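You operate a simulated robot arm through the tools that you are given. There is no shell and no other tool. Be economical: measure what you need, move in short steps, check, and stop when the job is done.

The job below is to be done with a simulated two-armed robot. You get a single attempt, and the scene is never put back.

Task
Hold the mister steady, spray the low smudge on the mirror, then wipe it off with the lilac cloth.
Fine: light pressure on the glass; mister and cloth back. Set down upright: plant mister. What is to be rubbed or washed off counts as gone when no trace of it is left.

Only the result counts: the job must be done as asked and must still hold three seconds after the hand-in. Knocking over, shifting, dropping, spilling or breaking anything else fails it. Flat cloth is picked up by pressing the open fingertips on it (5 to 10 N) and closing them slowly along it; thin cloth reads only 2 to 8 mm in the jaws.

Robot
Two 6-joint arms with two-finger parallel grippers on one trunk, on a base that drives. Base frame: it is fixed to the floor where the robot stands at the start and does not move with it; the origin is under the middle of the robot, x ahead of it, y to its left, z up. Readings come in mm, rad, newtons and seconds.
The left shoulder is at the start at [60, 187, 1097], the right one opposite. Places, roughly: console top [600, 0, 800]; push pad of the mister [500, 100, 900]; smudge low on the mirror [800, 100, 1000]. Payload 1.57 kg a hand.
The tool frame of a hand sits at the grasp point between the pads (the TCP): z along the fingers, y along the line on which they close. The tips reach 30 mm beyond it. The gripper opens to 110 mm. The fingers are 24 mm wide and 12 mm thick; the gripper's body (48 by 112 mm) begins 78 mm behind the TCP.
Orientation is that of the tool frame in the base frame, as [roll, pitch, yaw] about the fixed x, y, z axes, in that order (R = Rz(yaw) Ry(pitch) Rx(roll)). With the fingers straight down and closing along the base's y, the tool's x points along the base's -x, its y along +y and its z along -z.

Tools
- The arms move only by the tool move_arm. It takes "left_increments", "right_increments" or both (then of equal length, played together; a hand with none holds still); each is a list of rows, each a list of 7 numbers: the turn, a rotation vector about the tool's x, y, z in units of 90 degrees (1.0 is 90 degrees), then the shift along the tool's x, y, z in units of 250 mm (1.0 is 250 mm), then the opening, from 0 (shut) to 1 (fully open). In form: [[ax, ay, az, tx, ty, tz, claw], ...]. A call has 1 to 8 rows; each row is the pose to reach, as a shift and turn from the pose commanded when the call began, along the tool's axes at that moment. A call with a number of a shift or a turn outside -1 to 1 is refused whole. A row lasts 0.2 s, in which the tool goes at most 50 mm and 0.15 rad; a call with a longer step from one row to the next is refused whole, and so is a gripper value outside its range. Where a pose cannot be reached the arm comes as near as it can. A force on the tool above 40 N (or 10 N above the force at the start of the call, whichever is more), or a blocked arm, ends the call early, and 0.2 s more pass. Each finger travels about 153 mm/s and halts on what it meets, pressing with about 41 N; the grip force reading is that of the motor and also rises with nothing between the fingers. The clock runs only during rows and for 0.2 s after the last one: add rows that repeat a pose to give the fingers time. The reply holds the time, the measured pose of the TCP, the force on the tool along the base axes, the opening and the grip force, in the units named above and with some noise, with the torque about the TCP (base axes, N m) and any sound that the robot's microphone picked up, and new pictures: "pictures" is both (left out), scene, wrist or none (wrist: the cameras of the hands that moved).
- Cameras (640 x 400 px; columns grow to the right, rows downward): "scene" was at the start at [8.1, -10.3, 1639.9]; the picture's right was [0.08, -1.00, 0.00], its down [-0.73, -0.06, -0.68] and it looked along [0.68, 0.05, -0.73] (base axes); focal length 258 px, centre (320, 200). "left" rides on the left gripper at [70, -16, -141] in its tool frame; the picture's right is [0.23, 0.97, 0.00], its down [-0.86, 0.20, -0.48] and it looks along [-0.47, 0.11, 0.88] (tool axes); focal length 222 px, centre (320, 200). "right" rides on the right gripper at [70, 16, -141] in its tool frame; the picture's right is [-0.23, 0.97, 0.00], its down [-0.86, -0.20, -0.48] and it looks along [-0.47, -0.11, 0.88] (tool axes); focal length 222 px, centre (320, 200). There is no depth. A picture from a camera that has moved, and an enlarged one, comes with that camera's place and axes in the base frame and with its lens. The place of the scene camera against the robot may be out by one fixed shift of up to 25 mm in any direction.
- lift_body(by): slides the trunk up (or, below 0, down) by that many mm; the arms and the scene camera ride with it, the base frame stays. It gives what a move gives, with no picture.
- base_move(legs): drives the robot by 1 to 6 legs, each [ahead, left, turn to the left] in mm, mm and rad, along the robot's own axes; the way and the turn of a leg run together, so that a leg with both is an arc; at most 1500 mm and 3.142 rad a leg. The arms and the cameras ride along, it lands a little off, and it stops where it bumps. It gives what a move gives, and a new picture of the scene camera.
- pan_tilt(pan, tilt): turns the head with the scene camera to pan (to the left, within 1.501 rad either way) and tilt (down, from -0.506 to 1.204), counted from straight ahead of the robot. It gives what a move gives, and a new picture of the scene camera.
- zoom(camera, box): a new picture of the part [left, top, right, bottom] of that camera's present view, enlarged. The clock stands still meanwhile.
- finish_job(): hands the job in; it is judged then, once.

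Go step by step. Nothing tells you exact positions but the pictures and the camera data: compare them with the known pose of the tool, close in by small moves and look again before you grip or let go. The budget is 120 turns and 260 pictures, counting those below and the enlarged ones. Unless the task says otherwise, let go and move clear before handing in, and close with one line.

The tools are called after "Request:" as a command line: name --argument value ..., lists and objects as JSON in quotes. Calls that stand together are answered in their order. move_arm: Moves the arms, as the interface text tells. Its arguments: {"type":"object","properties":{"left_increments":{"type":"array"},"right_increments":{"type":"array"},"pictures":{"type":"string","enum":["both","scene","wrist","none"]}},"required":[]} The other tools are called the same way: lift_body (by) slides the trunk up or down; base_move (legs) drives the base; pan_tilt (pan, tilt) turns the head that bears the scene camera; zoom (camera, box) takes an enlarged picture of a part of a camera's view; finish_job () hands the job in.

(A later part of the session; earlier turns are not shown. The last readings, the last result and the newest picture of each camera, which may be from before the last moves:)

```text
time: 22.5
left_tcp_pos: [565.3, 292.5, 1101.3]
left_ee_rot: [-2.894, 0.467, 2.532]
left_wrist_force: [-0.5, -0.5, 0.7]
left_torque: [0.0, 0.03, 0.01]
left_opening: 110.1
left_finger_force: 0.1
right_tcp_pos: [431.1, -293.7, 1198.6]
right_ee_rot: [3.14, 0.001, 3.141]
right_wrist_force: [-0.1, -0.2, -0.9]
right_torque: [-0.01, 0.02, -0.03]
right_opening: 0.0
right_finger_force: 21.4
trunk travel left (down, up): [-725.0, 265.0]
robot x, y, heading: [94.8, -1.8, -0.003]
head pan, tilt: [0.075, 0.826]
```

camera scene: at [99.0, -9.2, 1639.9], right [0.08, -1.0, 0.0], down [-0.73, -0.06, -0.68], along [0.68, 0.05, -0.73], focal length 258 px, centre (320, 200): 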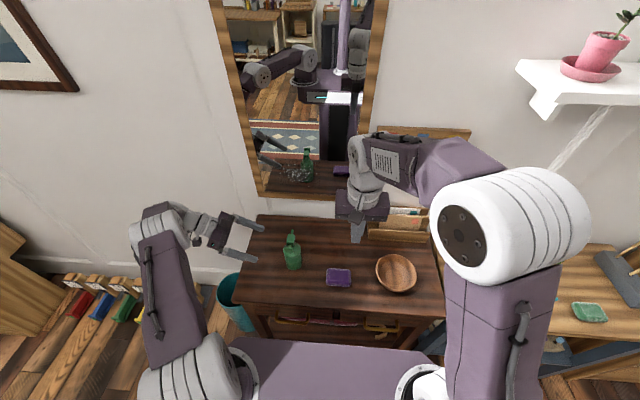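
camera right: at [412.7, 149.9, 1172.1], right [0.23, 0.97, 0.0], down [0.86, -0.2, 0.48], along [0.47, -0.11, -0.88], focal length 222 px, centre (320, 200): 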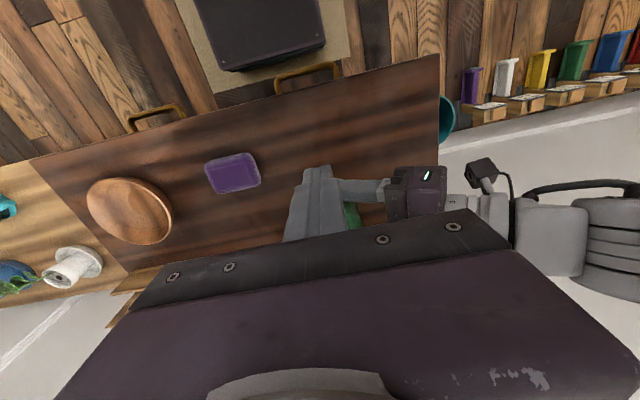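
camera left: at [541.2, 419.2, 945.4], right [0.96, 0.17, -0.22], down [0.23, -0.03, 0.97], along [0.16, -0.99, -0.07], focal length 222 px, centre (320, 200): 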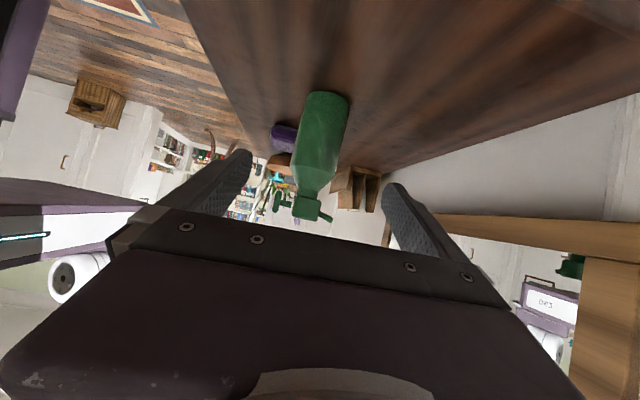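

Both hands are clear. I bring the left hand over the cloth, pointing down, for a close look.

Request:
move_arm --left_increments '[[-0.03, 0.03, -0.053, -0.045, -0.122, 0.107, 1], [-0.061, 0.061, -0.105, -0.09, -0.245, 0.213, 1], [-0.091, 0.091, -0.158, -0.134, -0.367, 0.32, 1], [-0.122, 0.122, -0.21, -0.179, -0.49, 0.427, 1], [-0.152, 0.152, -0.263, -0.224, -0.612, 0.533, 1], [-0.182, 0.182, -0.315, -0.269, -0.734, 0.64, 1], [-0.213, 0.213, -0.368, -0.313, -0.857, 0.746, 1], [-0.243, 0.243, -0.42, -0.358, -0.979, 0.853, 1]]' --pictures "both"

Request:
zoom --camera "left" --box '[240, 60, 440, 200]'

```text
time: 24.3
left_tcp_pos: [517.0, -32.1, 1010.8]
left_ee_rot: [3.136, -0.005, -3.138]
left_wrist_force: [-0.1, 0.1, 0.5]
left_torque: [0.0, 0.02, -0.02]
left_opening: 109.9
left_finger_force: 0.1
right_tcp_pos: [432.3, -294.1, 1197.7]
right_ee_rot: [-3.141, 0.001, -3.142]
right_wrist_force: [0.1, 0.9, 0.3]
right_torque: [0.01, 0.0, -0.01]
right_opening: 0.0
right_finger_force: 21.4
trunk travel left (down, up): [-725.0, 265.0]
robot x, y, heading: [93.3, -1.8, 0.003]
head pan, tilt: [0.075, 0.826]
camera scene: at [100.0, -12.8, 1639.9], right [0.08, -1.0, 0.0], down [-0.73, -0.05, -0.68], along [0.68, 0.05, -0.73], focal length 258 px, centre (320, 200)
camera left: at [448.3, -48.2, 1151.0], right [-0.23, 0.97, 0.01], down [0.86, 0.2, 0.48], along [0.46, 0.12, -0.88], focal length 222 px, centre (320, 200)
```

scene: 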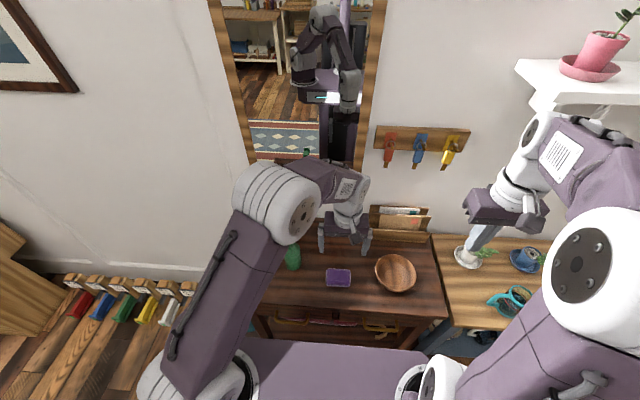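
left: 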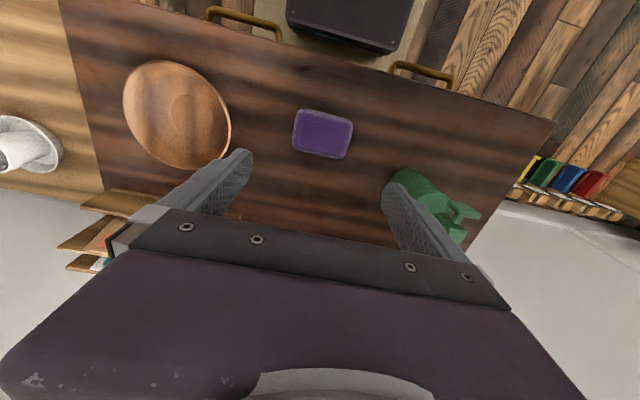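

```text
2.86 times, centred on (340, 130) of left
camera zoom: at [448.3, -48.2, 1151.0], right [-0.23, 0.97, 0.01], down [0.86, 0.2, 0.48], along [0.46, 0.12, -0.88], focal length 635 px, centre (263, 400)
```

zoom: 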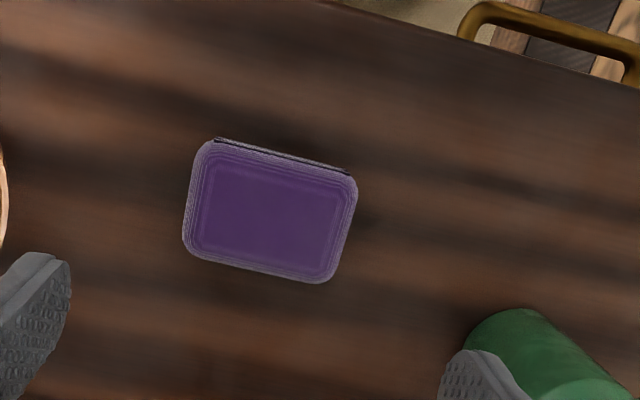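

The cloth is a folded pad about 84 by 60 mm, centred near [516, -25]. I descend over it with the fingers partly open.

Request:
move_arm --left_increments '[[0, 0, 0, 0, 0.028, 0.15, 0.8], [0, 0, 0, 0, 0.028, 0.3, 0.6], [0, 0, 0, 0, 0.028, 0.45, 0.55], [0, 0, 0, 0, 0.028, 0.56, 0.55], [0, 0, 0, 0, 0.028, 0.56, 0.55]]' --pictures "both"

Request:
zoom --camera "scene" --box '[290, 220, 410, 310]'

```text
time: 25.5
left_tcp_pos: [515.8, -22.5, 869.5]
left_ee_rot: [3.139, -0.002, -3.137]
left_wrist_force: [-0.4, -0.8, 0.4]
left_torque: [0.01, -0.02, -0.01]
left_opening: 60.5
left_finger_force: 0.0
right_tcp_pos: [431.9, -292.5, 1198.7]
right_ee_rot: [3.14, -0.001, -3.141]
right_wrist_force: [-0.4, -0.6, 0.1]
right_torque: [0.0, -0.01, -0.02]
right_opening: 0.0
right_finger_force: 21.3
trunk travel left (down, up): [-725.0, 265.0]
robot x, y, heading: [92.6, 2.0, -0.0]
head pan, tilt: [0.075, 0.826]
camera scene: at [99.1, -10.7, 1639.9], right [0.08, -1.0, 0.0], down [-0.73, -0.06, -0.68], along [0.68, 0.05, -0.73], focal length 258 px, centre (320, 200)
camera left: at [447.4, -39.1, 1010.3], right [-0.23, 0.97, 0.0], down [0.86, 0.2, 0.48], along [0.46, 0.11, -0.88], focal length 222 px, centre (320, 200)
```

scene: 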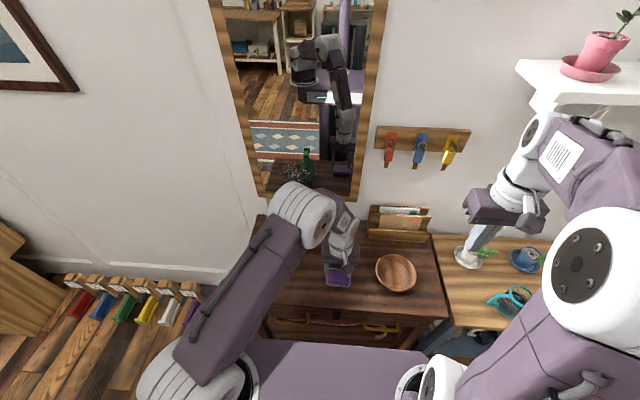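
left: 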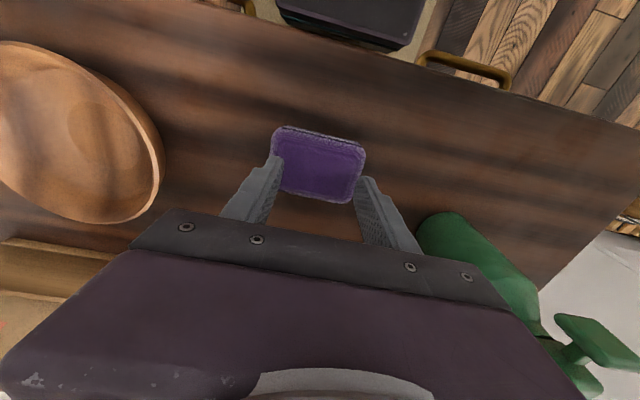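

```text
4.44 times, centred on (350, 265) of scene
camera zoom: at [99.1, -10.7, 1639.9], right [0.08, -1.0, 0.0], down [-0.73, -0.06, -0.68], along [0.68, 0.05, -0.73], focal length 1146 px, centre (187, -89)
```

zoom: 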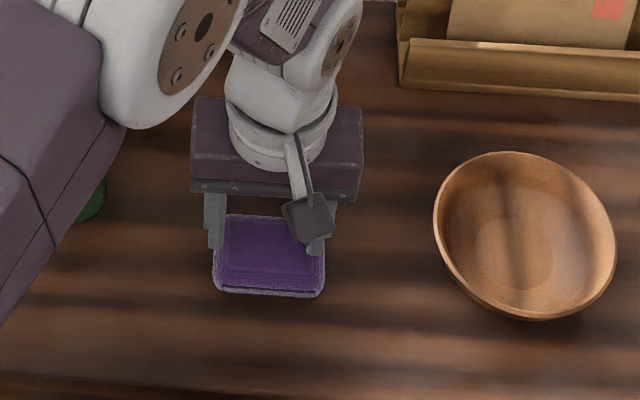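

The tips are about 15–25 mm above the cloth. I lower in small steps to feel the contact.

Request:
move_arm --left_increments '[[0, 0, 0, 0, 0, 0.02, 0.55], [0, 0, 0, 0, 0, 0.032, 0.55], [0, 0, 0, 0, 0, 0.044, 0.55], [0, 0, 0, 0, 0, 0.056, 0.55]]' --pictures "none"

```text
time: 26.5
left_tcp_pos: [516.9, -21.9, 859.7]
left_ee_rot: [3.141, 0.003, -3.137]
left_wrist_force: [0.8, 4.1, 31.3]
left_torque: [0.12, 0.01, -0.02]
left_opening: 60.3
left_finger_force: 0.1
right_tcp_pos: [428.8, -291.7, 1199.4]
right_ee_rot: [-3.141, 0.004, -3.141]
right_wrist_force: [0.7, 0.1, -0.1]
right_torque: [-0.01, -0.03, 0.0]
right_opening: 0.0
right_finger_force: 21.4
trunk travel left (down, up): [-725.0, 265.0]
robot x, y, heading: [92.7, 1.3, 0.001]
head pan, tilt: [0.075, 0.826]
```

Contact came at tip height ~832 with 31 N, so the cloth is a firm folded pad about 30 mm thick. It is better held by its sides: I lift off, open fully and look.

Request:
move_arm --left_increments '[[0, 0, 0, 0, 0, -0.08, 0.55], [0, 0, 0, 0, -0.008, -0.12, 0.8], [0, 0, 0, 0, -0.008, -0.12, 1], [0, 0, 0, 0, -0.008, -0.12, 1]]' --pictures "both"

Request:
zoom --camera "left" --box '[220, 80, 440, 220]'

Request:
zoom --camera "scene" --box '[290, 220, 410, 310]'

```text
time: 27.5
left_tcp_pos: [518.1, -23.9, 885.1]
left_ee_rot: [3.137, -0.005, -3.138]
left_wrist_force: [-1.1, -0.5, -0.4]
left_torque: [-0.02, 0.01, 0.0]
left_opening: 109.9
left_finger_force: 0.1
right_tcp_pos: [432.7, -291.3, 1197.7]
right_ee_rot: [3.141, 0.0, 3.141]
right_wrist_force: [0.0, -0.2, 0.8]
right_torque: [0.0, -0.02, -0.01]
right_opening: 0.0
right_finger_force: 21.5
trunk travel left (down, up): [-725.0, 265.0]
robot x, y, heading: [90.5, 0.8, 0.003]
head pan, tilt: [0.075, 0.826]
camera scene: at [99.4, -10.5, 1639.9], right [0.08, -1.0, 0.0], down [-0.73, -0.06, -0.68], along [0.68, 0.05, -0.73], focal length 258 px, centre (320, 200)
camera left: at [448.7, -40.8, 1026.5], right [-0.23, 0.97, 0.0], down [0.86, 0.2, 0.48], along [0.46, 0.11, -0.88], focal length 222 px, centre (320, 200)
```

scene: 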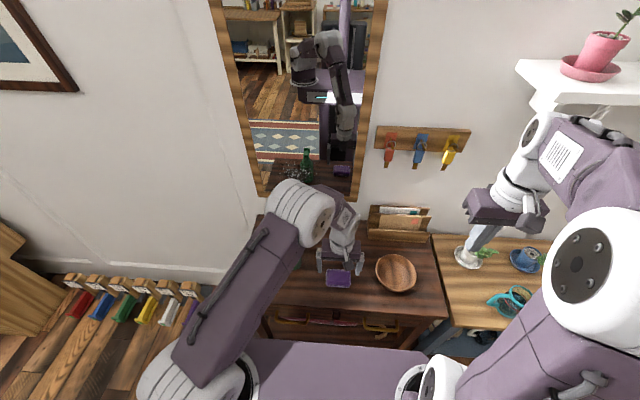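
left: 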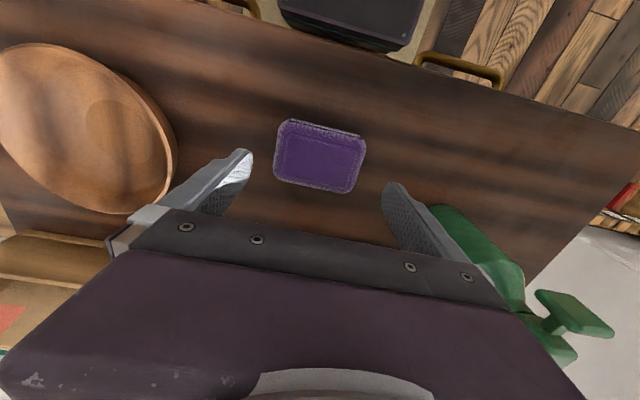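

```text
2.86 times, centred on (330, 150) of left
camera zoom: at [448.7, -40.8, 1026.5], right [-0.23, 0.97, 0.0], down [0.86, 0.2, 0.48], along [0.46, 0.11, -0.88], focal length 635 px, centre (291, 343)
```

zoom: 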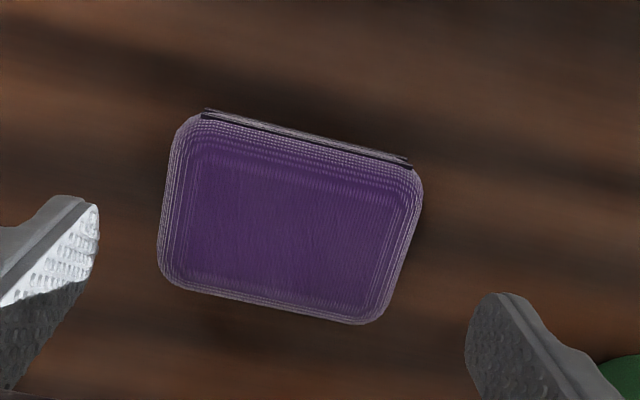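

```text
4.44 times, centred on (350, 265) of scene
camera zoom: at [99.4, -10.5, 1639.9], right [0.08, -1.0, 0.0], down [-0.73, -0.06, -0.68], along [0.68, 0.05, -0.73], focal length 1146 px, centre (187, -89)
```

zoom: 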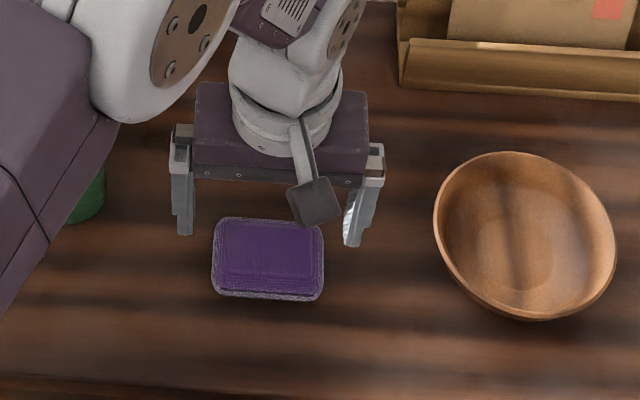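

The pad's centre is about [511, -25]. I shift back 6 mm, descend with open fingers around it to tips at z ≈ 813, then close slowly.

Request:
move_arm --left_increments '[[0, 0, 0, 0.024, -0.004, 0.06, 1], [0, 0, 0, 0.024, -0.004, 0.12, 1], [0, 0, 0, 0.024, -0.004, 0.15, 1], [0, 0, 0, 0.024, -0.004, 0.168, 1], [0, 0, 0, 0.024, -0.004, 0.168, 0.8], [0, 0, 0, 0.024, -0.004, 0.168, 0.75], [0, 0, 0, 0.024, -0.004, 0.168, 0.7], [0, 0, 0, 0.024, -0.004, 0.168, 0.66]]' --pictures "both"

Request:
zoom --camera "left" --box '[220, 80, 440, 220]'

```text
time: 29.3
left_tcp_pos: [511.5, -25.0, 843.4]
left_ee_rot: [3.14, -0.001, -3.137]
left_wrist_force: [0.1, 0.1, 0.9]
left_torque: [0.03, 0.01, -0.01]
left_opening: 83.6
left_finger_force: 40.9
right_tcp_pos: [432.0, -292.6, 1197.6]
right_ee_rot: [3.141, 0.0, 3.141]
right_wrist_force: [0.0, -0.9, 0.2]
right_torque: [-0.02, 0.03, 0.03]
right_opening: 0.0
right_finger_force: 21.7
trunk travel left (down, up): [-725.0, 265.0]
robot x, y, heading: [93.2, -0.0, -0.003]
head pan, tilt: [0.075, 0.826]
camera scene: at [99.5, -10.6, 1639.9], right [0.08, -1.0, 0.0], down [-0.73, -0.06, -0.68], along [0.68, 0.05, -0.73], focal length 258 px, centre (320, 200)
camera left: at [442.2, -41.7, 984.2], right [-0.23, 0.97, 0.0], down [0.86, 0.2, 0.48], along [0.46, 0.11, -0.88], focal length 222 px, centre (320, 200)
```

scene: 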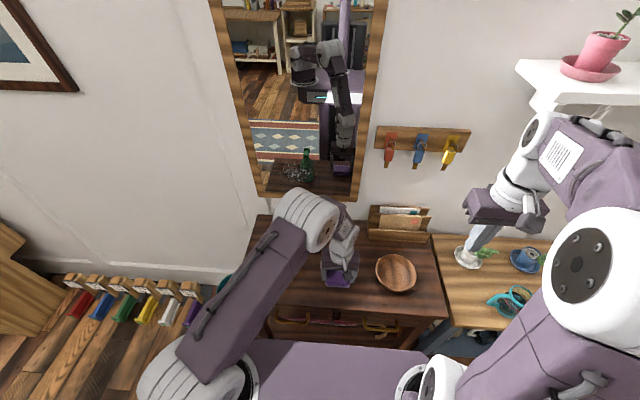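
left: 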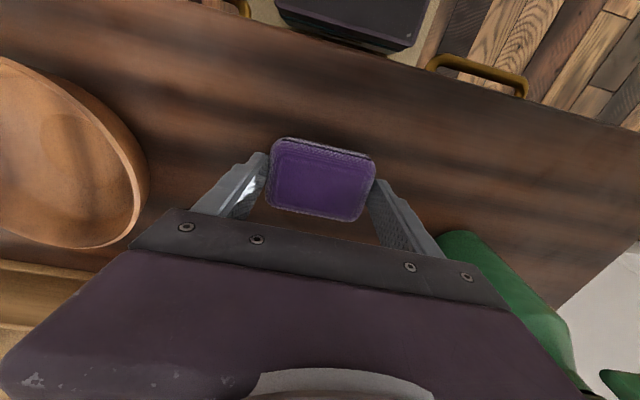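

```text
2.86 times, centred on (330, 150) of left
camera zoom: at [442.2, -41.7, 984.2], right [-0.23, 0.97, 0.0], down [0.86, 0.2, 0.48], along [0.46, 0.11, -0.88], focal length 635 px, centre (291, 343)
```

zoom: 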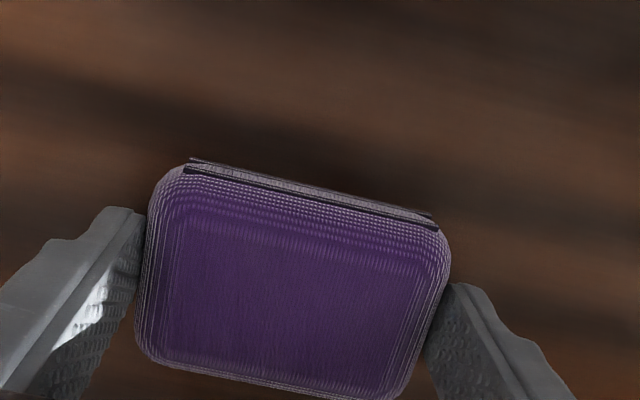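

The cloth is held firmly at 83.6 mm opening, its lower face sticking out about 13 mm past the tips, which makes a good wiping pad. I lift it and start turning the hand to point at the mirror, with the camera side to the left so nothing hangs over the mister.

Request:
move_arm --left_increments '[[0, 0, 0, 0, 0, -0.18, 0.66], [-0.052, -0.052, 0.057, -0.03, 0, -0.27, 0.66], [-0.104, -0.104, 0.114, -0.06, 0, -0.36, 0.66], [-0.156, -0.156, 0.17, -0.09, 0, -0.45, 0.66], [-0.208, -0.208, 0.227, -0.12, 0, -0.54, 0.66], [-0.26, -0.26, 0.284, -0.15, 0, -0.63, 0.66], [-0.312, -0.312, 0.341, -0.18, 0, -0.72, 0.66], [-0.3643, -0.3643, 0.3976, -0.2, 0, -0.8, 0.66]]' --pictures "both"

```text
time: 31.1
left_tcp_pos: [560.8, -23.4, 1044.9]
left_ee_rot: [2.399, 0.315, 2.357]
left_wrist_force: [0.4, -0.4, -0.3]
left_torque: [-0.02, 0.01, -0.02]
left_opening: 83.6
left_finger_force: 41.3
right_tcp_pos: [430.6, -293.3, 1197.9]
right_ee_rot: [3.141, -0.001, -3.141]
right_wrist_force: [0.2, 0.4, -0.2]
right_torque: [0.0, -0.01, -0.02]
right_opening: 0.0
right_finger_force: 21.3
trunk travel left (down, up): [-725.0, 265.0]
robot x, y, heading: [90.7, -1.9, -0.002]
head pan, tilt: [0.075, 0.826]
camera scene: at [99.0, -10.6, 1639.9], right [0.08, -1.0, 0.0], down [-0.73, -0.06, -0.68], along [0.68, 0.05, -0.73], focal length 258 px, centre (320, 200)
camera left: at [417.8, -32.7, 1110.2], right [0.21, 0.8, 0.56], down [0.34, -0.59, 0.73], along [0.92, 0.04, -0.4], focal length 222 px, centre (320, 200)
```

scene: 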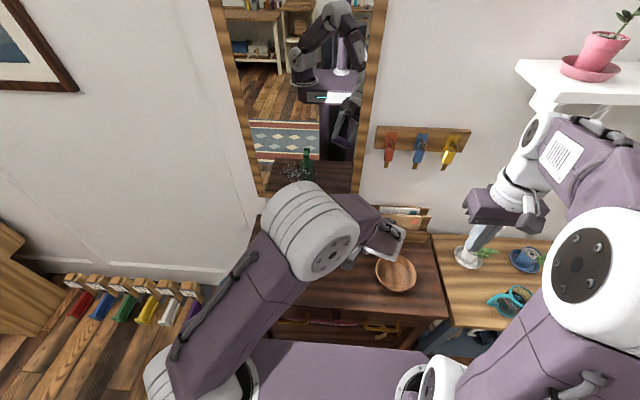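
left: 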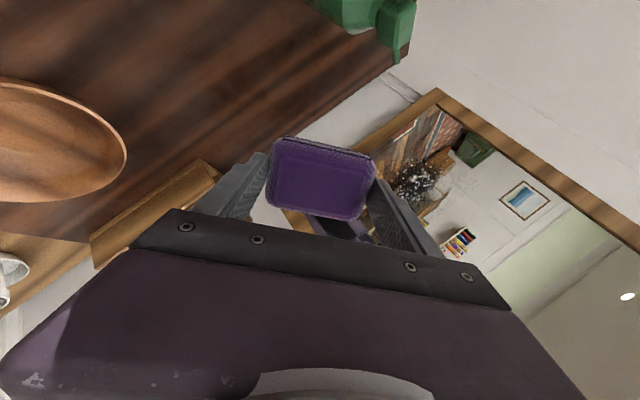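

The cloth stays gripped. I finish the turn while bringing it over the mister to stand off in front of the smudge.

Request:
move_arm --left_increments '[[-0.0455, -0.0455, 0.05, 0.005, 0.084, 0.057, 0.66], [-0.091, -0.091, 0.099, 0.009, 0.168, 0.115, 0.66], [-0.137, -0.137, 0.149, 0.014, 0.252, 0.172, 0.66], [-0.182, -0.182, 0.199, 0.018, 0.337, 0.23, 0.66], [-0.228, -0.228, 0.249, 0.023, 0.421, 0.287, 0.66], [-0.273, -0.273, 0.298, 0.027, 0.505, 0.344, 0.66], [-0.319, -0.319, 0.348, 0.032, 0.589, 0.402, 0.66], [-0.3643, -0.3643, 0.3976, 0.036, 0.673, 0.459, 0.66]]' --pictures "both"

Request:
zoom --camera "scene" --box '[230, 130, 390, 270]'

```text
time: 32.9
left_tcp_pos: [687.3, 112.6, 1069.7]
left_ee_rot: [1.661, -0.004, 1.586]
left_wrist_force: [0.2, -1.1, 0.3]
left_torque: [0.02, 0.02, 0.01]
left_opening: 83.4
left_finger_force: 41.4
left hand out of reach, approached as far as the arm can: row 8
right_tcp_pos: [433.2, -290.8, 1197.9]
right_ee_rot: [-3.141, -0.001, 3.141]
right_wrist_force: [0.7, -0.6, -0.3]
right_torque: [0.0, 0.02, 0.02]
right_opening: 0.1
right_finger_force: 21.1
trunk travel left (down, up): [-725.0, 265.0]
robot x, y, heading: [91.7, 3.5, -0.004]
head pan, tilt: [0.075, 0.826]
camera scene: at [100.2, -10.2, 1639.9], right [0.08, -1.0, 0.0], down [-0.73, -0.06, -0.68], along [0.68, 0.05, -0.73], focal length 258 px, centre (320, 200)
camera left: at [545.5, 180.7, 1066.7], right [0.08, 0.22, 0.97], down [-0.45, -0.86, 0.24], along [0.89, -0.45, 0.03], focal length 222 px, centre (320, 200)
```

scene: 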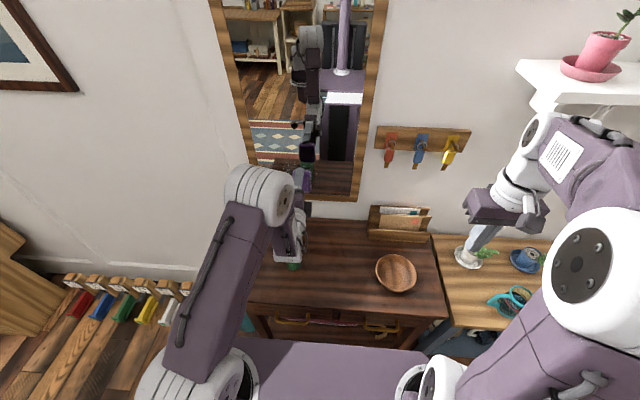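
left: 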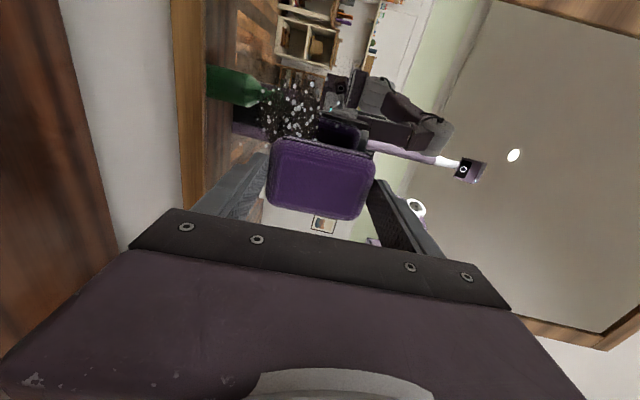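

```text
2.86 times, centred on (310, 200) of scene
camera zoom: at [100.2, -10.2, 1639.9], right [0.08, -1.0, 0.0], down [-0.73, -0.06, -0.68], along [0.68, 0.05, -0.73], focal length 737 px, centre (349, 200)
```

zoom: 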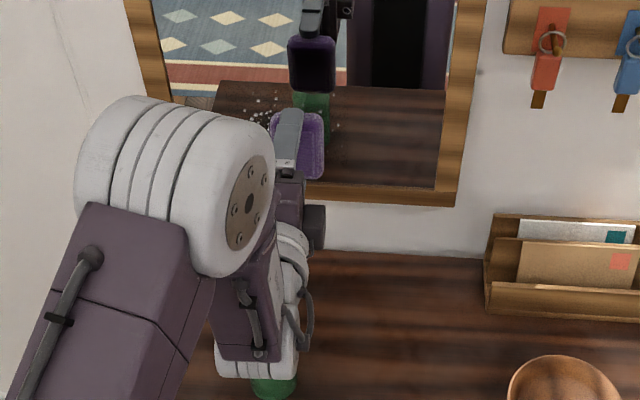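

The cloth now faces the mirror, 5° tilted, and the mister is untouched below. I move forward to just short of the glass and centre on the droplets.

Request:
move_arm --left_increments '[[0, 0, 0, 0.026, -0.04, 0.08, 0.66], [0, 0, 0, 0.052, -0.08, 0.155, 0.66], [0, 0, 0, 0.077, -0.12, 0.233, 0.66], [0, 0, 0, 0.077, -0.12, 0.233, 0.66]]' --pictures "both"

Request:
zoom --camera "scene" --box '[230, 130, 390, 270]'

```text
time: 33.9
left_tcp_pos: [739.4, 107.4, 1035.8]
left_ee_rot: [1.662, -0.004, 1.594]
left_wrist_force: [0.1, -0.1, -1.6]
left_torque: [-0.01, 0.02, 0.01]
left_opening: 83.6
left_finger_force: 40.8
left hand out of reach, approached as far as the arm can: row 1, 2, 3, 4
right_tcp_pos: [431.9, -292.3, 1198.2]
right_ee_rot: [-3.141, -0.001, -3.141]
right_wrist_force: [-0.3, 1.0, 0.3]
right_torque: [0.03, 0.03, 0.0]
right_opening: 0.0
right_finger_force: 20.9
trunk travel left (down, up): [-725.0, 265.0]
robot x, y, heading: [91.0, 3.3, -0.0]
head pan, tilt: [0.075, 0.826]
camera scene: at [99.5, -10.2, 1639.9], right [0.08, -1.0, 0.0], down [-0.73, -0.06, -0.68], along [0.68, 0.05, -0.73], focal length 258 px, centre (320, 200)
camera left: at [596.2, 173.3, 1031.6], right [0.08, 0.23, 0.97], down [-0.44, -0.87, 0.24], along [0.9, -0.44, 0.03], focal length 222 px, centre (320, 200)
```

scene: 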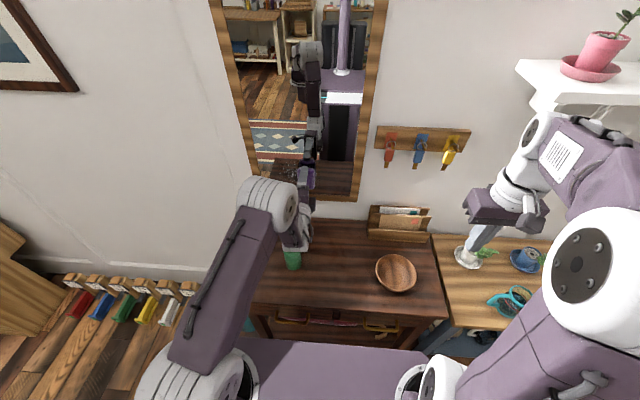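
left: 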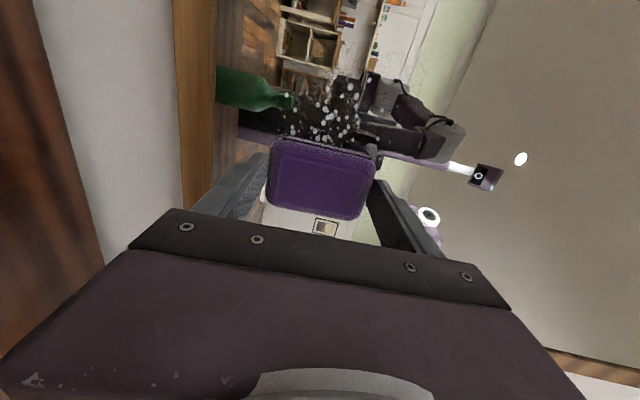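

```text
2.86 times, centred on (310, 200) of scene
camera zoom: at [99.5, -10.2, 1639.9], right [0.08, -1.0, 0.0], down [-0.73, -0.06, -0.68], along [0.68, 0.05, -0.73], focal length 737 px, centre (349, 200)
```

zoom: 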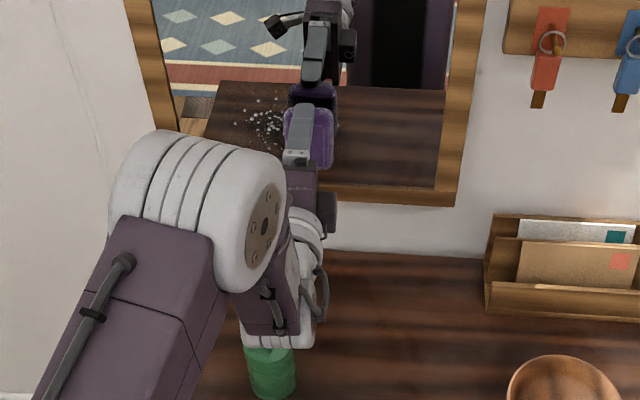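

A joint limit stops the left hand at y ≈ 107, but I need up to about y = 175. The hand is clear of mister and glass, so I shift the whole robot 80 mm to the left.

Request:
base_move --legs '[[0, 80, 0]]'

Request:
zoom --camera "left" --box '[190, 40, 430, 190]'

```text
time: 35.0
left_tcp_pos: [741.1, 183.6, 1036.0]
left_ee_rot: [1.661, -0.007, 1.594]
left_wrist_force: [0.5, 0.1, -0.7]
left_torque: [0.05, 0.01, 0.01]
left_opening: 83.4
left_finger_force: 40.8
right_tcp_pos: [432.2, -214.6, 1197.3]
right_ee_rot: [3.14, 0.0, 3.14]
right_wrist_force: [0.1, 0.0, -0.2]
right_torque: [0.03, 0.01, 0.01]
right_opening: 0.0
right_finger_force: 21.0
trunk travel left (down, up): [-725.0, 265.0]
robot x, y, heading: [91.8, 78.7, -0.002]
head pan, tilt: [0.075, 0.826]
camera scene: at [99.7, 67.1, 1639.9], right [0.07, -1.0, 0.0], down [-0.73, -0.05, -0.68], along [0.68, 0.05, -0.73], focal length 258 px, centre (320, 200)
```

scene: 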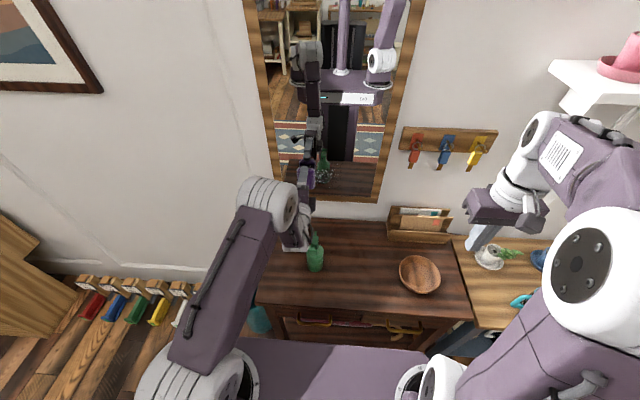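

```text
2.67 times, centred on (310, 115) of left
camera zoom: at [596.6, 250.4, 1032.0], right [0.08, 0.22, 0.97], down [-0.44, -0.87, 0.24], along [0.89, -0.45, 0.03], focal length 592 px, centre (347, 427)
```

zoom: 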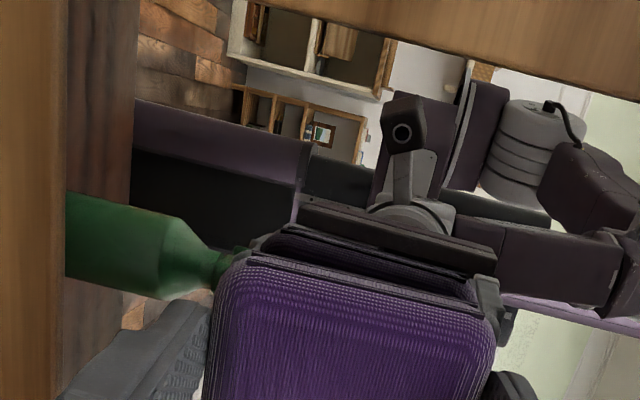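

The hand can now cover the region. I lower to z ≈ 1015 and approach the glass carefully.

Request:
move_arm --left_increments '[[0, 0, 0, 0, -0.037, 0.044, 0.66], [0, 0, 0, 0, -0.073, 0.075, 0.66], [0, 0, 0, 0, -0.073, 0.087, 0.66], [0, 0, 0, 0, -0.073, 0.095, 0.66]]' --pictures "none"

Request:
zoom --camera "scene" --box '[270, 120, 400, 250]'

```text
time: 36.0
left_tcp_pos: [753.4, 183.3, 1021.6]
left_ee_rot: [1.651, -0.006, 1.596]
left_wrist_force: [-33.0, -1.2, 9.6]
left_torque: [-0.02, -1.27, -0.26]
left_opening: 84.4
left_finger_force: 40.9
right_tcp_pos: [421.0, -212.3, 1199.4]
right_ee_rot: [3.142, 0.008, -3.141]
right_wrist_force: [-0.4, -0.2, -0.4]
right_torque: [0.01, -0.07, -0.02]
right_opening: 0.2
right_finger_force: 21.2
trunk travel left (down, up): [-725.0, 265.0]
robot x, y, heading: [89.0, 78.5, 0.004]
head pan, tilt: [0.075, 0.826]
stopped in row 4 (left hand): the force on the tool passed its limit (the readings are from after the stop); the commanded pose is now the measured one
```

```text
3.08 times, centred on (335, 185) of scene
camera zoom: at [86.0, 68.8, 1640.0], right [0.07, -1.0, 0.0], down [-0.73, -0.05, -0.68], along [0.68, 0.05, -0.73], focal length 793 px, centre (274, 246)
```

zoom: 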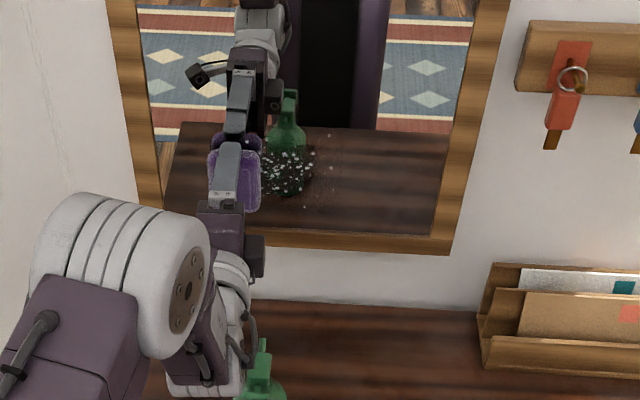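

The pad met the glass earlier than I judged (mirror near x = 797) and pressed 33 N, too much. I back off right away.

Request:
move_arm --left_increments '[[0, 0, 0, 0, 0, -0.04, 0.66], [0, 0, 0, 0, 0, -0.04, 0.66]]' --pictures "none"

```text
time: 36.6
left_tcp_pos: [752.4, 183.1, 1017.3]
left_ee_rot: [1.659, -0.006, 1.599]
left_wrist_force: [0.1, 0.1, -0.1]
left_torque: [0.03, 0.0, 0.03]
left_opening: 84.4
left_finger_force: 40.5
right_tcp_pos: [431.2, -213.1, 1196.7]
right_ee_rot: [3.14, -0.001, 3.141]
right_wrist_force: [0.0, 0.0, 0.1]
right_torque: [0.04, 0.01, 0.02]
right_opening: 0.0
right_finger_force: 21.0
trunk travel left (down, up): [-725.0, 265.0]
robot x, y, heading: [91.2, 80.0, -0.004]
head pan, tilt: [0.075, 0.826]
```

Now off the glass, no force. I flatten the pad to the mirror by 4° and touch again with tiny steps.

Request:
move_arm --left_increments '[[-0.022, -0.009, 0, -0.03, 0, 0, 0.66], [-0.044, -0.018, 0, -0.06, 0, 0, 0.66], [-0.044, -0.018, 0, -0.06, 0, 0.008, 0.66], [-0.044, -0.018, 0, -0.06, 0, 0.012, 0.66]]' --pictures "wrist"

```text
time: 37.6
left_tcp_pos: [752.1, 169.5, 1017.1]
left_ee_rot: [1.591, -0.002, 1.577]
left_wrist_force: [-12.0, 1.7, -3.6]
left_torque: [-0.02, 0.71, 0.34]
left_opening: 84.0
left_finger_force: 41.0
right_tcp_pos: [428.6, -213.1, 1199.1]
right_ee_rot: [3.141, 0.002, 3.141]
right_wrist_force: [0.6, -0.6, 0.4]
right_torque: [-0.02, -0.01, -0.01]
right_opening: 0.0
right_finger_force: 20.9
trunk travel left (down, up): [-725.0, 265.0]
robot x, y, heading: [92.4, 79.6, -0.006]
head pan, tilt: [0.075, 0.826]
camera left: at [611.0, 238.5, 1003.0], right [0.02, 0.22, 0.97], down [-0.47, -0.86, 0.21], along [0.88, -0.46, 0.09], focal length 222 px, centre (320, 200)
```

left: 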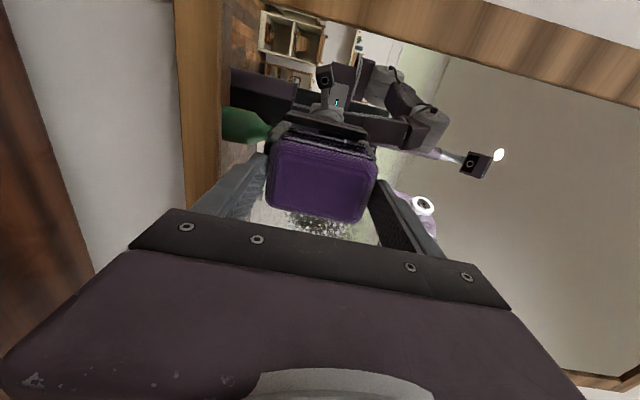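

About 12 N now, with the torques showing contact at the lower and left edges. I trim 2° of pitch and 1° of yaw and ease off about 1 mm.

Request:
move_arm --left_increments '[[0.022, 0.011, 0, 0, 0, -0.004, 0.66], [0.022, 0.011, 0, 0, 0, -0.004, 0.66]]' --pictures "none"

```text
time: 38.2
left_tcp_pos: [753.3, 169.5, 1018.7]
left_ee_rot: [1.621, -0.002, 1.586]
left_wrist_force: [-2.8, -0.2, 1.1]
left_torque: [0.04, -0.18, 0.05]
left_opening: 84.2
left_finger_force: 41.0
right_tcp_pos: [430.3, -213.5, 1198.9]
right_ee_rot: [-3.141, 0.004, 3.141]
right_wrist_force: [0.1, -0.6, 0.5]
right_torque: [0.01, 0.01, 0.01]
right_opening: 0.1
right_finger_force: 21.4
trunk travel left (down, up): [-725.0, 265.0]
robot x, y, heading: [91.4, 81.8, -0.003]
head pan, tilt: [0.075, 0.826]
```

Light contact at 2.8 N and nearly flat. I sweep to the right across the droplets at gentle pressure.

Request:
move_arm --left_increments '[[-0.006, 0, 0, 0, 0, 0.003, 0.66], [-0.006, 0, 0, -0.06, 0, 0.003, 0.66], [-0.006, 0, 0, -0.12, 0, 0.002, 0.66], [-0.006, 0, 0, -0.18, 0, 0.001, 0.66], [-0.006, 0, 0, -0.24, 0, 0, 0.66], [-0.006, 0, 0, -0.3, 0, -0.001, 0.66], [-0.006, 0, 0, -0.36, 0, -0.002, 0.66], [-0.006, 0, 0, -0.42, 0, -0.003, 0.66]]' --pictures "none"

Request:
zoom --camera "scene" --box '[270, 120, 400, 250]'

```text
time: 40.0
left_tcp_pos: [753.1, 63.1, 1017.6]
left_ee_rot: [1.614, -0.003, 1.588]
left_wrist_force: [-4.7, 1.7, 0.0]
left_torque: [-0.12, -0.16, 0.17]
left_opening: 83.6
left_finger_force: 41.0
right_tcp_pos: [429.0, -214.2, 1197.5]
right_ee_rot: [-3.141, 0.002, 3.141]
right_wrist_force: [0.2, -0.3, 0.0]
right_torque: [0.0, -0.02, -0.02]
right_opening: 0.1
right_finger_force: 21.5
trunk travel left (down, up): [-725.0, 265.0]
robot x, y, heading: [91.7, 81.3, -0.004]
head pan, tilt: [0.075, 0.826]
```

```text
3.08 times, centred on (335, 185) of scene
camera zoom: at [97.5, 68.7, 1639.9], right [0.07, -1.0, 0.0], down [-0.73, -0.05, -0.68], along [0.68, 0.05, -0.73], focal length 793 px, centre (274, 246)
```

zoom: 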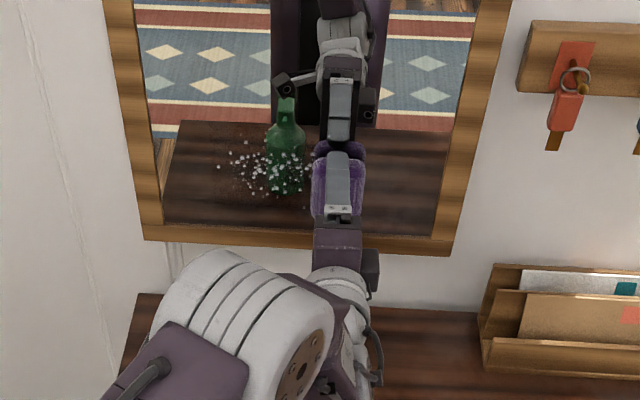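

The pass went across at about 5 N. I look closer at what it did.

Request:
zoom --camera "scene" --box '[300, 150, 380, 200]'

```text
8.00 times, centred on (340, 175) of scene
camera zoom: at [97.5, 68.7, 1639.9], right [0.07, -1.0, 0.0], down [-0.73, -0.05, -0.68], along [0.68, 0.05, -0.73], focal length 2063 px, centre (160, 400)
```

zoom: 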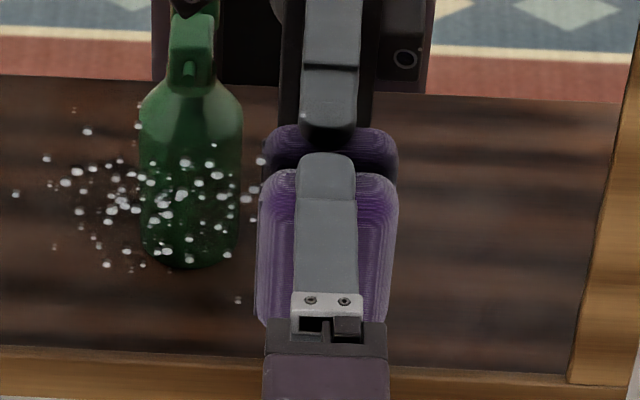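

The droplets are still there, perhaps fewer. I go back over them slightly firmer, around 8 N.

Request:
move_arm --left_increments '[[0, 0, 0, 0, 0, 0.003, 0.66], [0, 0, 0, 0.06, 0, 0.004, 0.66], [0, 0, 0, 0.12, 0, 0.005, 0.66], [0, 0, 0, 0.18, 0, 0.006, 0.66], [0, 0, 0, 0.24, 0, 0.007, 0.66]]' --pictures "none"

Request:
move_arm --left_increments '[[0, 0, 0, 0.06, 0, 0.001, 0.66], [0, 0, 0, 0.12, 0, 0.002, 0.66], [0, 0, 0, 0.18, 0, 0.003, 0.66], [0, 0, 0, 0.22, 0, 0.004, 0.66]]' --pictures "none"

Request:
zoom --camera "scene" --box '[300, 150, 380, 200]'

```text
time: 41.2
left_tcp_pos: [752.9, 124.2, 1016.9]
left_ee_rot: [1.613, -0.004, 1.587]
left_wrist_force: [-7.6, -3.3, 0.9]
left_torque: [0.14, -0.31, -0.04]
left_opening: 84.0
left_finger_force: 41.2
right_tcp_pos: [428.9, -212.8, 1197.5]
right_ee_rot: [3.141, 0.002, 3.14]
right_wrist_force: [-0.3, 0.2, -0.1]
right_torque: [0.01, 0.0, 0.03]
right_opening: 0.0
right_finger_force: 21.4
trunk travel left (down, up): [-725.0, 265.0]
robot x, y, heading: [91.1, 80.4, -0.0]
head pan, tilt: [0.075, 0.826]
```

```text
time: 42.2
left_tcp_pos: [753.7, 178.2, 1017.0]
left_ee_rot: [1.614, -0.005, 1.589]
left_wrist_force: [-13.4, -5.9, -0.7]
left_torque: [0.23, -0.52, -0.26]
left_opening: 83.7
left_finger_force: 41.1
right_tcp_pos: [429.4, -214.2, 1197.8]
right_ee_rot: [3.141, 0.004, -3.141]
right_wrist_force: [-0.5, 0.1, -0.6]
right_torque: [0.0, -0.02, 0.05]
right_opening: 0.0
right_finger_force: 21.5
trunk travel left (down, up): [-725.0, 265.0]
robot x, y, heading: [88.0, 80.5, -0.0]
head pan, tilt: [0.075, 0.826]
```

```text
8.00 times, centred on (340, 175) of scene
camera zoom: at [95.5, 67.4, 1639.9], right [0.07, -1.0, 0.0], down [-0.73, -0.05, -0.68], along [0.68, 0.05, -0.73], focal length 2063 px, centre (160, 400)
```

zoom: 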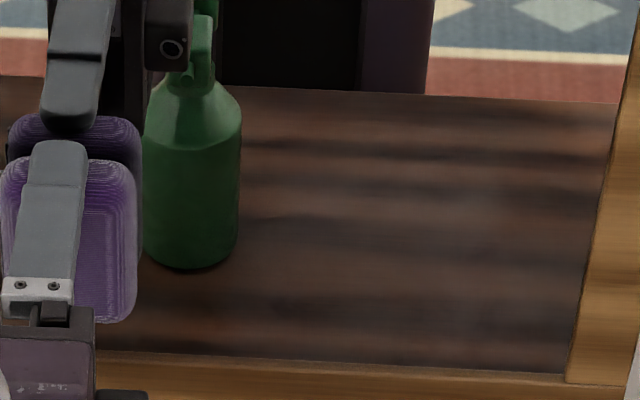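

The drops and smudge have vanished where the pad passed. I lift off the glass and move aside to inspect the whole area.

Request:
move_arm --left_increments '[[0, 0, 0, 0, 0, -0.04, 0.66], [0, 0, 0, 0, 0.02, -0.1, 0.66], [0, 0, 0, -0.16, 0.02, -0.1, 0.66], [0, 0, 0, -0.32, 0.02, -0.1, 0.66], [0, 0, 0, -0.48, 0.02, -0.1, 0.66], [0, 0, 0, -0.56, 0.02, -0.1, 0.66]]' --pictures "wrist"

Request:
zoom --camera "scene" --box '[280, 140, 360, 200]'

Request:
zoom --camera "left" --box '[190, 20, 430, 170]'

```text
time: 43.6
left_tcp_pos: [732.0, 37.8, 1021.0]
left_ee_rot: [1.616, -0.005, 1.585]
left_wrist_force: [0.1, -0.7, -0.1]
left_torque: [-0.03, 0.01, 0.02]
left_opening: 83.9
left_finger_force: 41.0
right_tcp_pos: [431.1, -214.6, 1196.4]
right_ee_rot: [3.14, 0.0, 3.139]
right_wrist_force: [-0.7, 0.3, -0.4]
right_torque: [0.04, -0.02, -0.02]
right_opening: 0.0
right_finger_force: 22.1
trunk travel left (down, up): [-725.0, 265.0]
robot x, y, heading: [89.0, 81.6, -0.002]
head pan, tilt: [0.075, 0.826]
camera left: at [589.2, 104.9, 1011.0], right [0.04, 0.22, 0.97], down [-0.46, -0.86, 0.22], along [0.89, -0.45, 0.07], focal length 222 px, centre (320, 200)
```

left: 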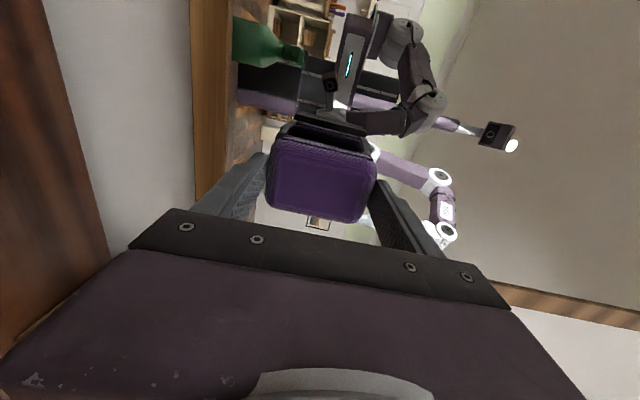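

```text
6.67 times, centred on (320, 170) of scene
camera zoom: at [99.6, 68.0, 1639.9], right [0.07, -1.0, 0.0], down [-0.73, -0.05, -0.68], along [0.68, 0.05, -0.73], focal length 1719 px, centre (320, 400)
```

zoom: 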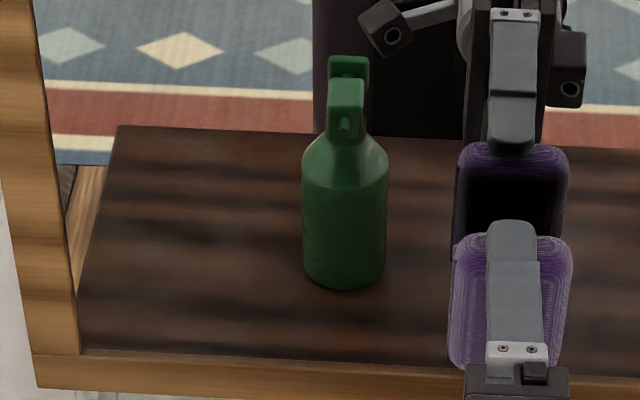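

```text
2.67 times, centred on (310, 95) of left
camera zoom: at [589.2, 104.9, 1011.0], right [0.04, 0.22, 0.97], down [-0.46, -0.86, 0.22], along [0.89, -0.45, 0.07], focal length 592 px, centre (347, 480)
```

zoom: 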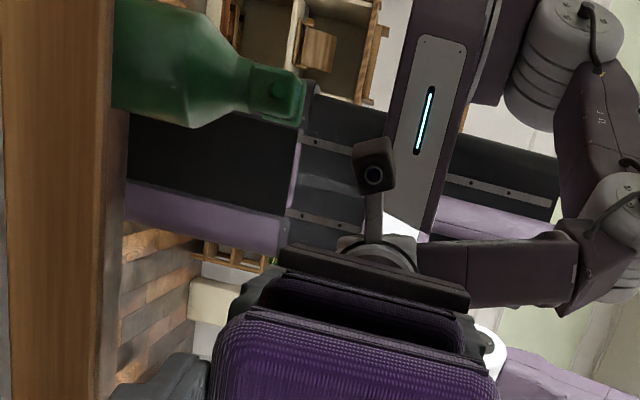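

The glass looks clean. I enlarge once more to be sure no faint trace remains.

Request:
zoom --camera "scene" --box '[300, 160, 350, 195]'

```text
11.43 times, centred on (325, 178) of scene
camera zoom: at [99.6, 68.0, 1639.9], right [0.07, -1.0, 0.0], down [-0.73, -0.05, -0.68], along [0.68, 0.05, -0.73], focal length 2947 px, centre (263, 457)
```

zoom: 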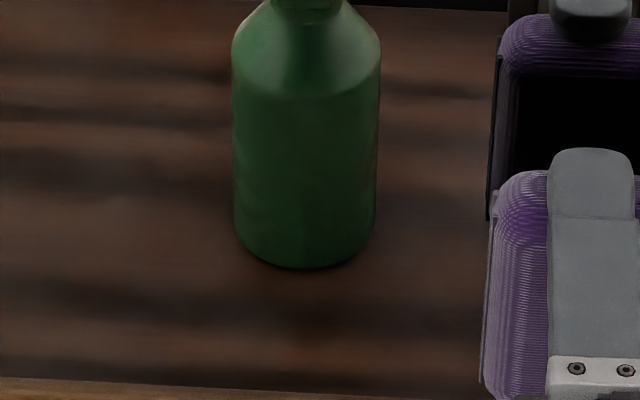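

No trace is left. Now I take the cloth back: retract, and start turning the hand down again.

Request:
move_arm --left_increments '[[0.0455, 0.0455, -0.05, -0.03, 0.016, -0.082, 0.66], [0.091, 0.091, -0.099, -0.061, 0.032, -0.165, 0.66], [0.137, 0.137, -0.149, -0.091, 0.048, -0.247, 0.66], [0.182, 0.182, -0.199, -0.122, 0.064, -0.329, 0.66], [0.228, 0.228, -0.249, -0.152, 0.079, -0.411, 0.66], [0.273, 0.273, -0.298, -0.182, 0.095, -0.494, 0.66], [0.319, 0.319, -0.348, -0.213, 0.111, -0.576, 0.66], [0.3643, 0.3643, -0.3976, -0.243, 0.127, -0.658, 0.66]]' --pictures "none"

Request:
base_move --legs '[[0, -80, 0]]'

Request:
zoom --camera "scene" --box '[240, 120, 400, 300]'

```text
time: 45.4
left_tcp_pos: [571.4, -24.2, 1060.1]
left_ee_rot: [2.368, 0.345, 2.363]
left_wrist_force: [0.1, -0.3, -0.5]
left_torque: [0.01, 0.02, 0.02]
left_opening: 83.8
left_finger_force: 41.3
right_tcp_pos: [431.3, -213.3, 1197.0]
right_ee_rot: [3.141, -0.001, 3.14]
right_wrist_force: [1.2, -0.2, 0.5]
right_torque: [0.02, -0.02, 0.0]
right_opening: 0.1
right_finger_force: 21.1
trunk travel left (down, up): [-725.0, 265.0]
robot x, y, heading: [92.9, 75.4, -0.002]
head pan, tilt: [0.075, 0.826]
```

```text
time: 46.5
left_tcp_pos: [572.2, -103.6, 1060.3]
left_ee_rot: [2.366, 0.348, 2.361]
left_wrist_force: [0.2, -0.9, 0.3]
left_torque: [0.01, 0.03, 0.0]
left_opening: 83.8
left_finger_force: 40.9
right_tcp_pos: [431.0, -293.5, 1198.2]
right_ee_rot: [-3.139, 0.0, 3.141]
right_wrist_force: [0.6, -0.8, 0.2]
right_torque: [0.04, 0.01, -0.04]
right_opening: 0.0
right_finger_force: 21.7
trunk travel left (down, up): [-725.0, 265.0]
robot x, y, heading: [89.8, -2.7, -0.002]
head pan, tilt: [0.075, 0.826]
camera scene: at [98.8, -10.4, 1639.9], right [0.08, -1.0, 0.0], down [-0.73, -0.06, -0.68], along [0.68, 0.05, -0.73], focal length 258 px, centre (320, 200)
```

scene: 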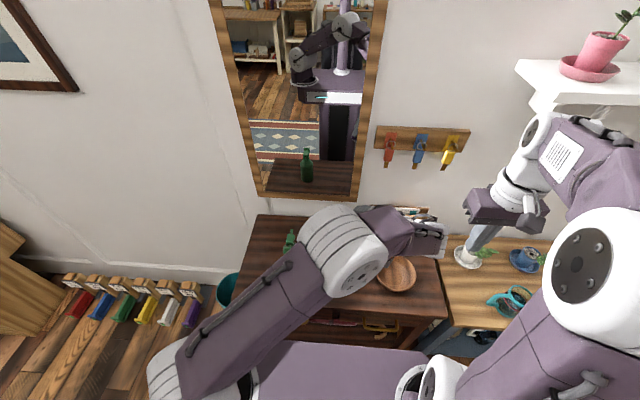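

```text
2.22 times, centred on (320, 210) of scene
camera zoom: at [98.8, -10.4, 1639.9], right [0.08, -1.0, 0.0], down [-0.73, -0.06, -0.68], along [0.68, 0.05, -0.73], focal length 573 px, centre (320, 178)
```

zoom: 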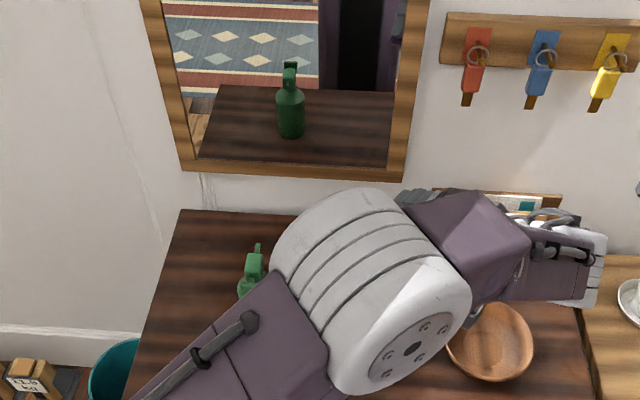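

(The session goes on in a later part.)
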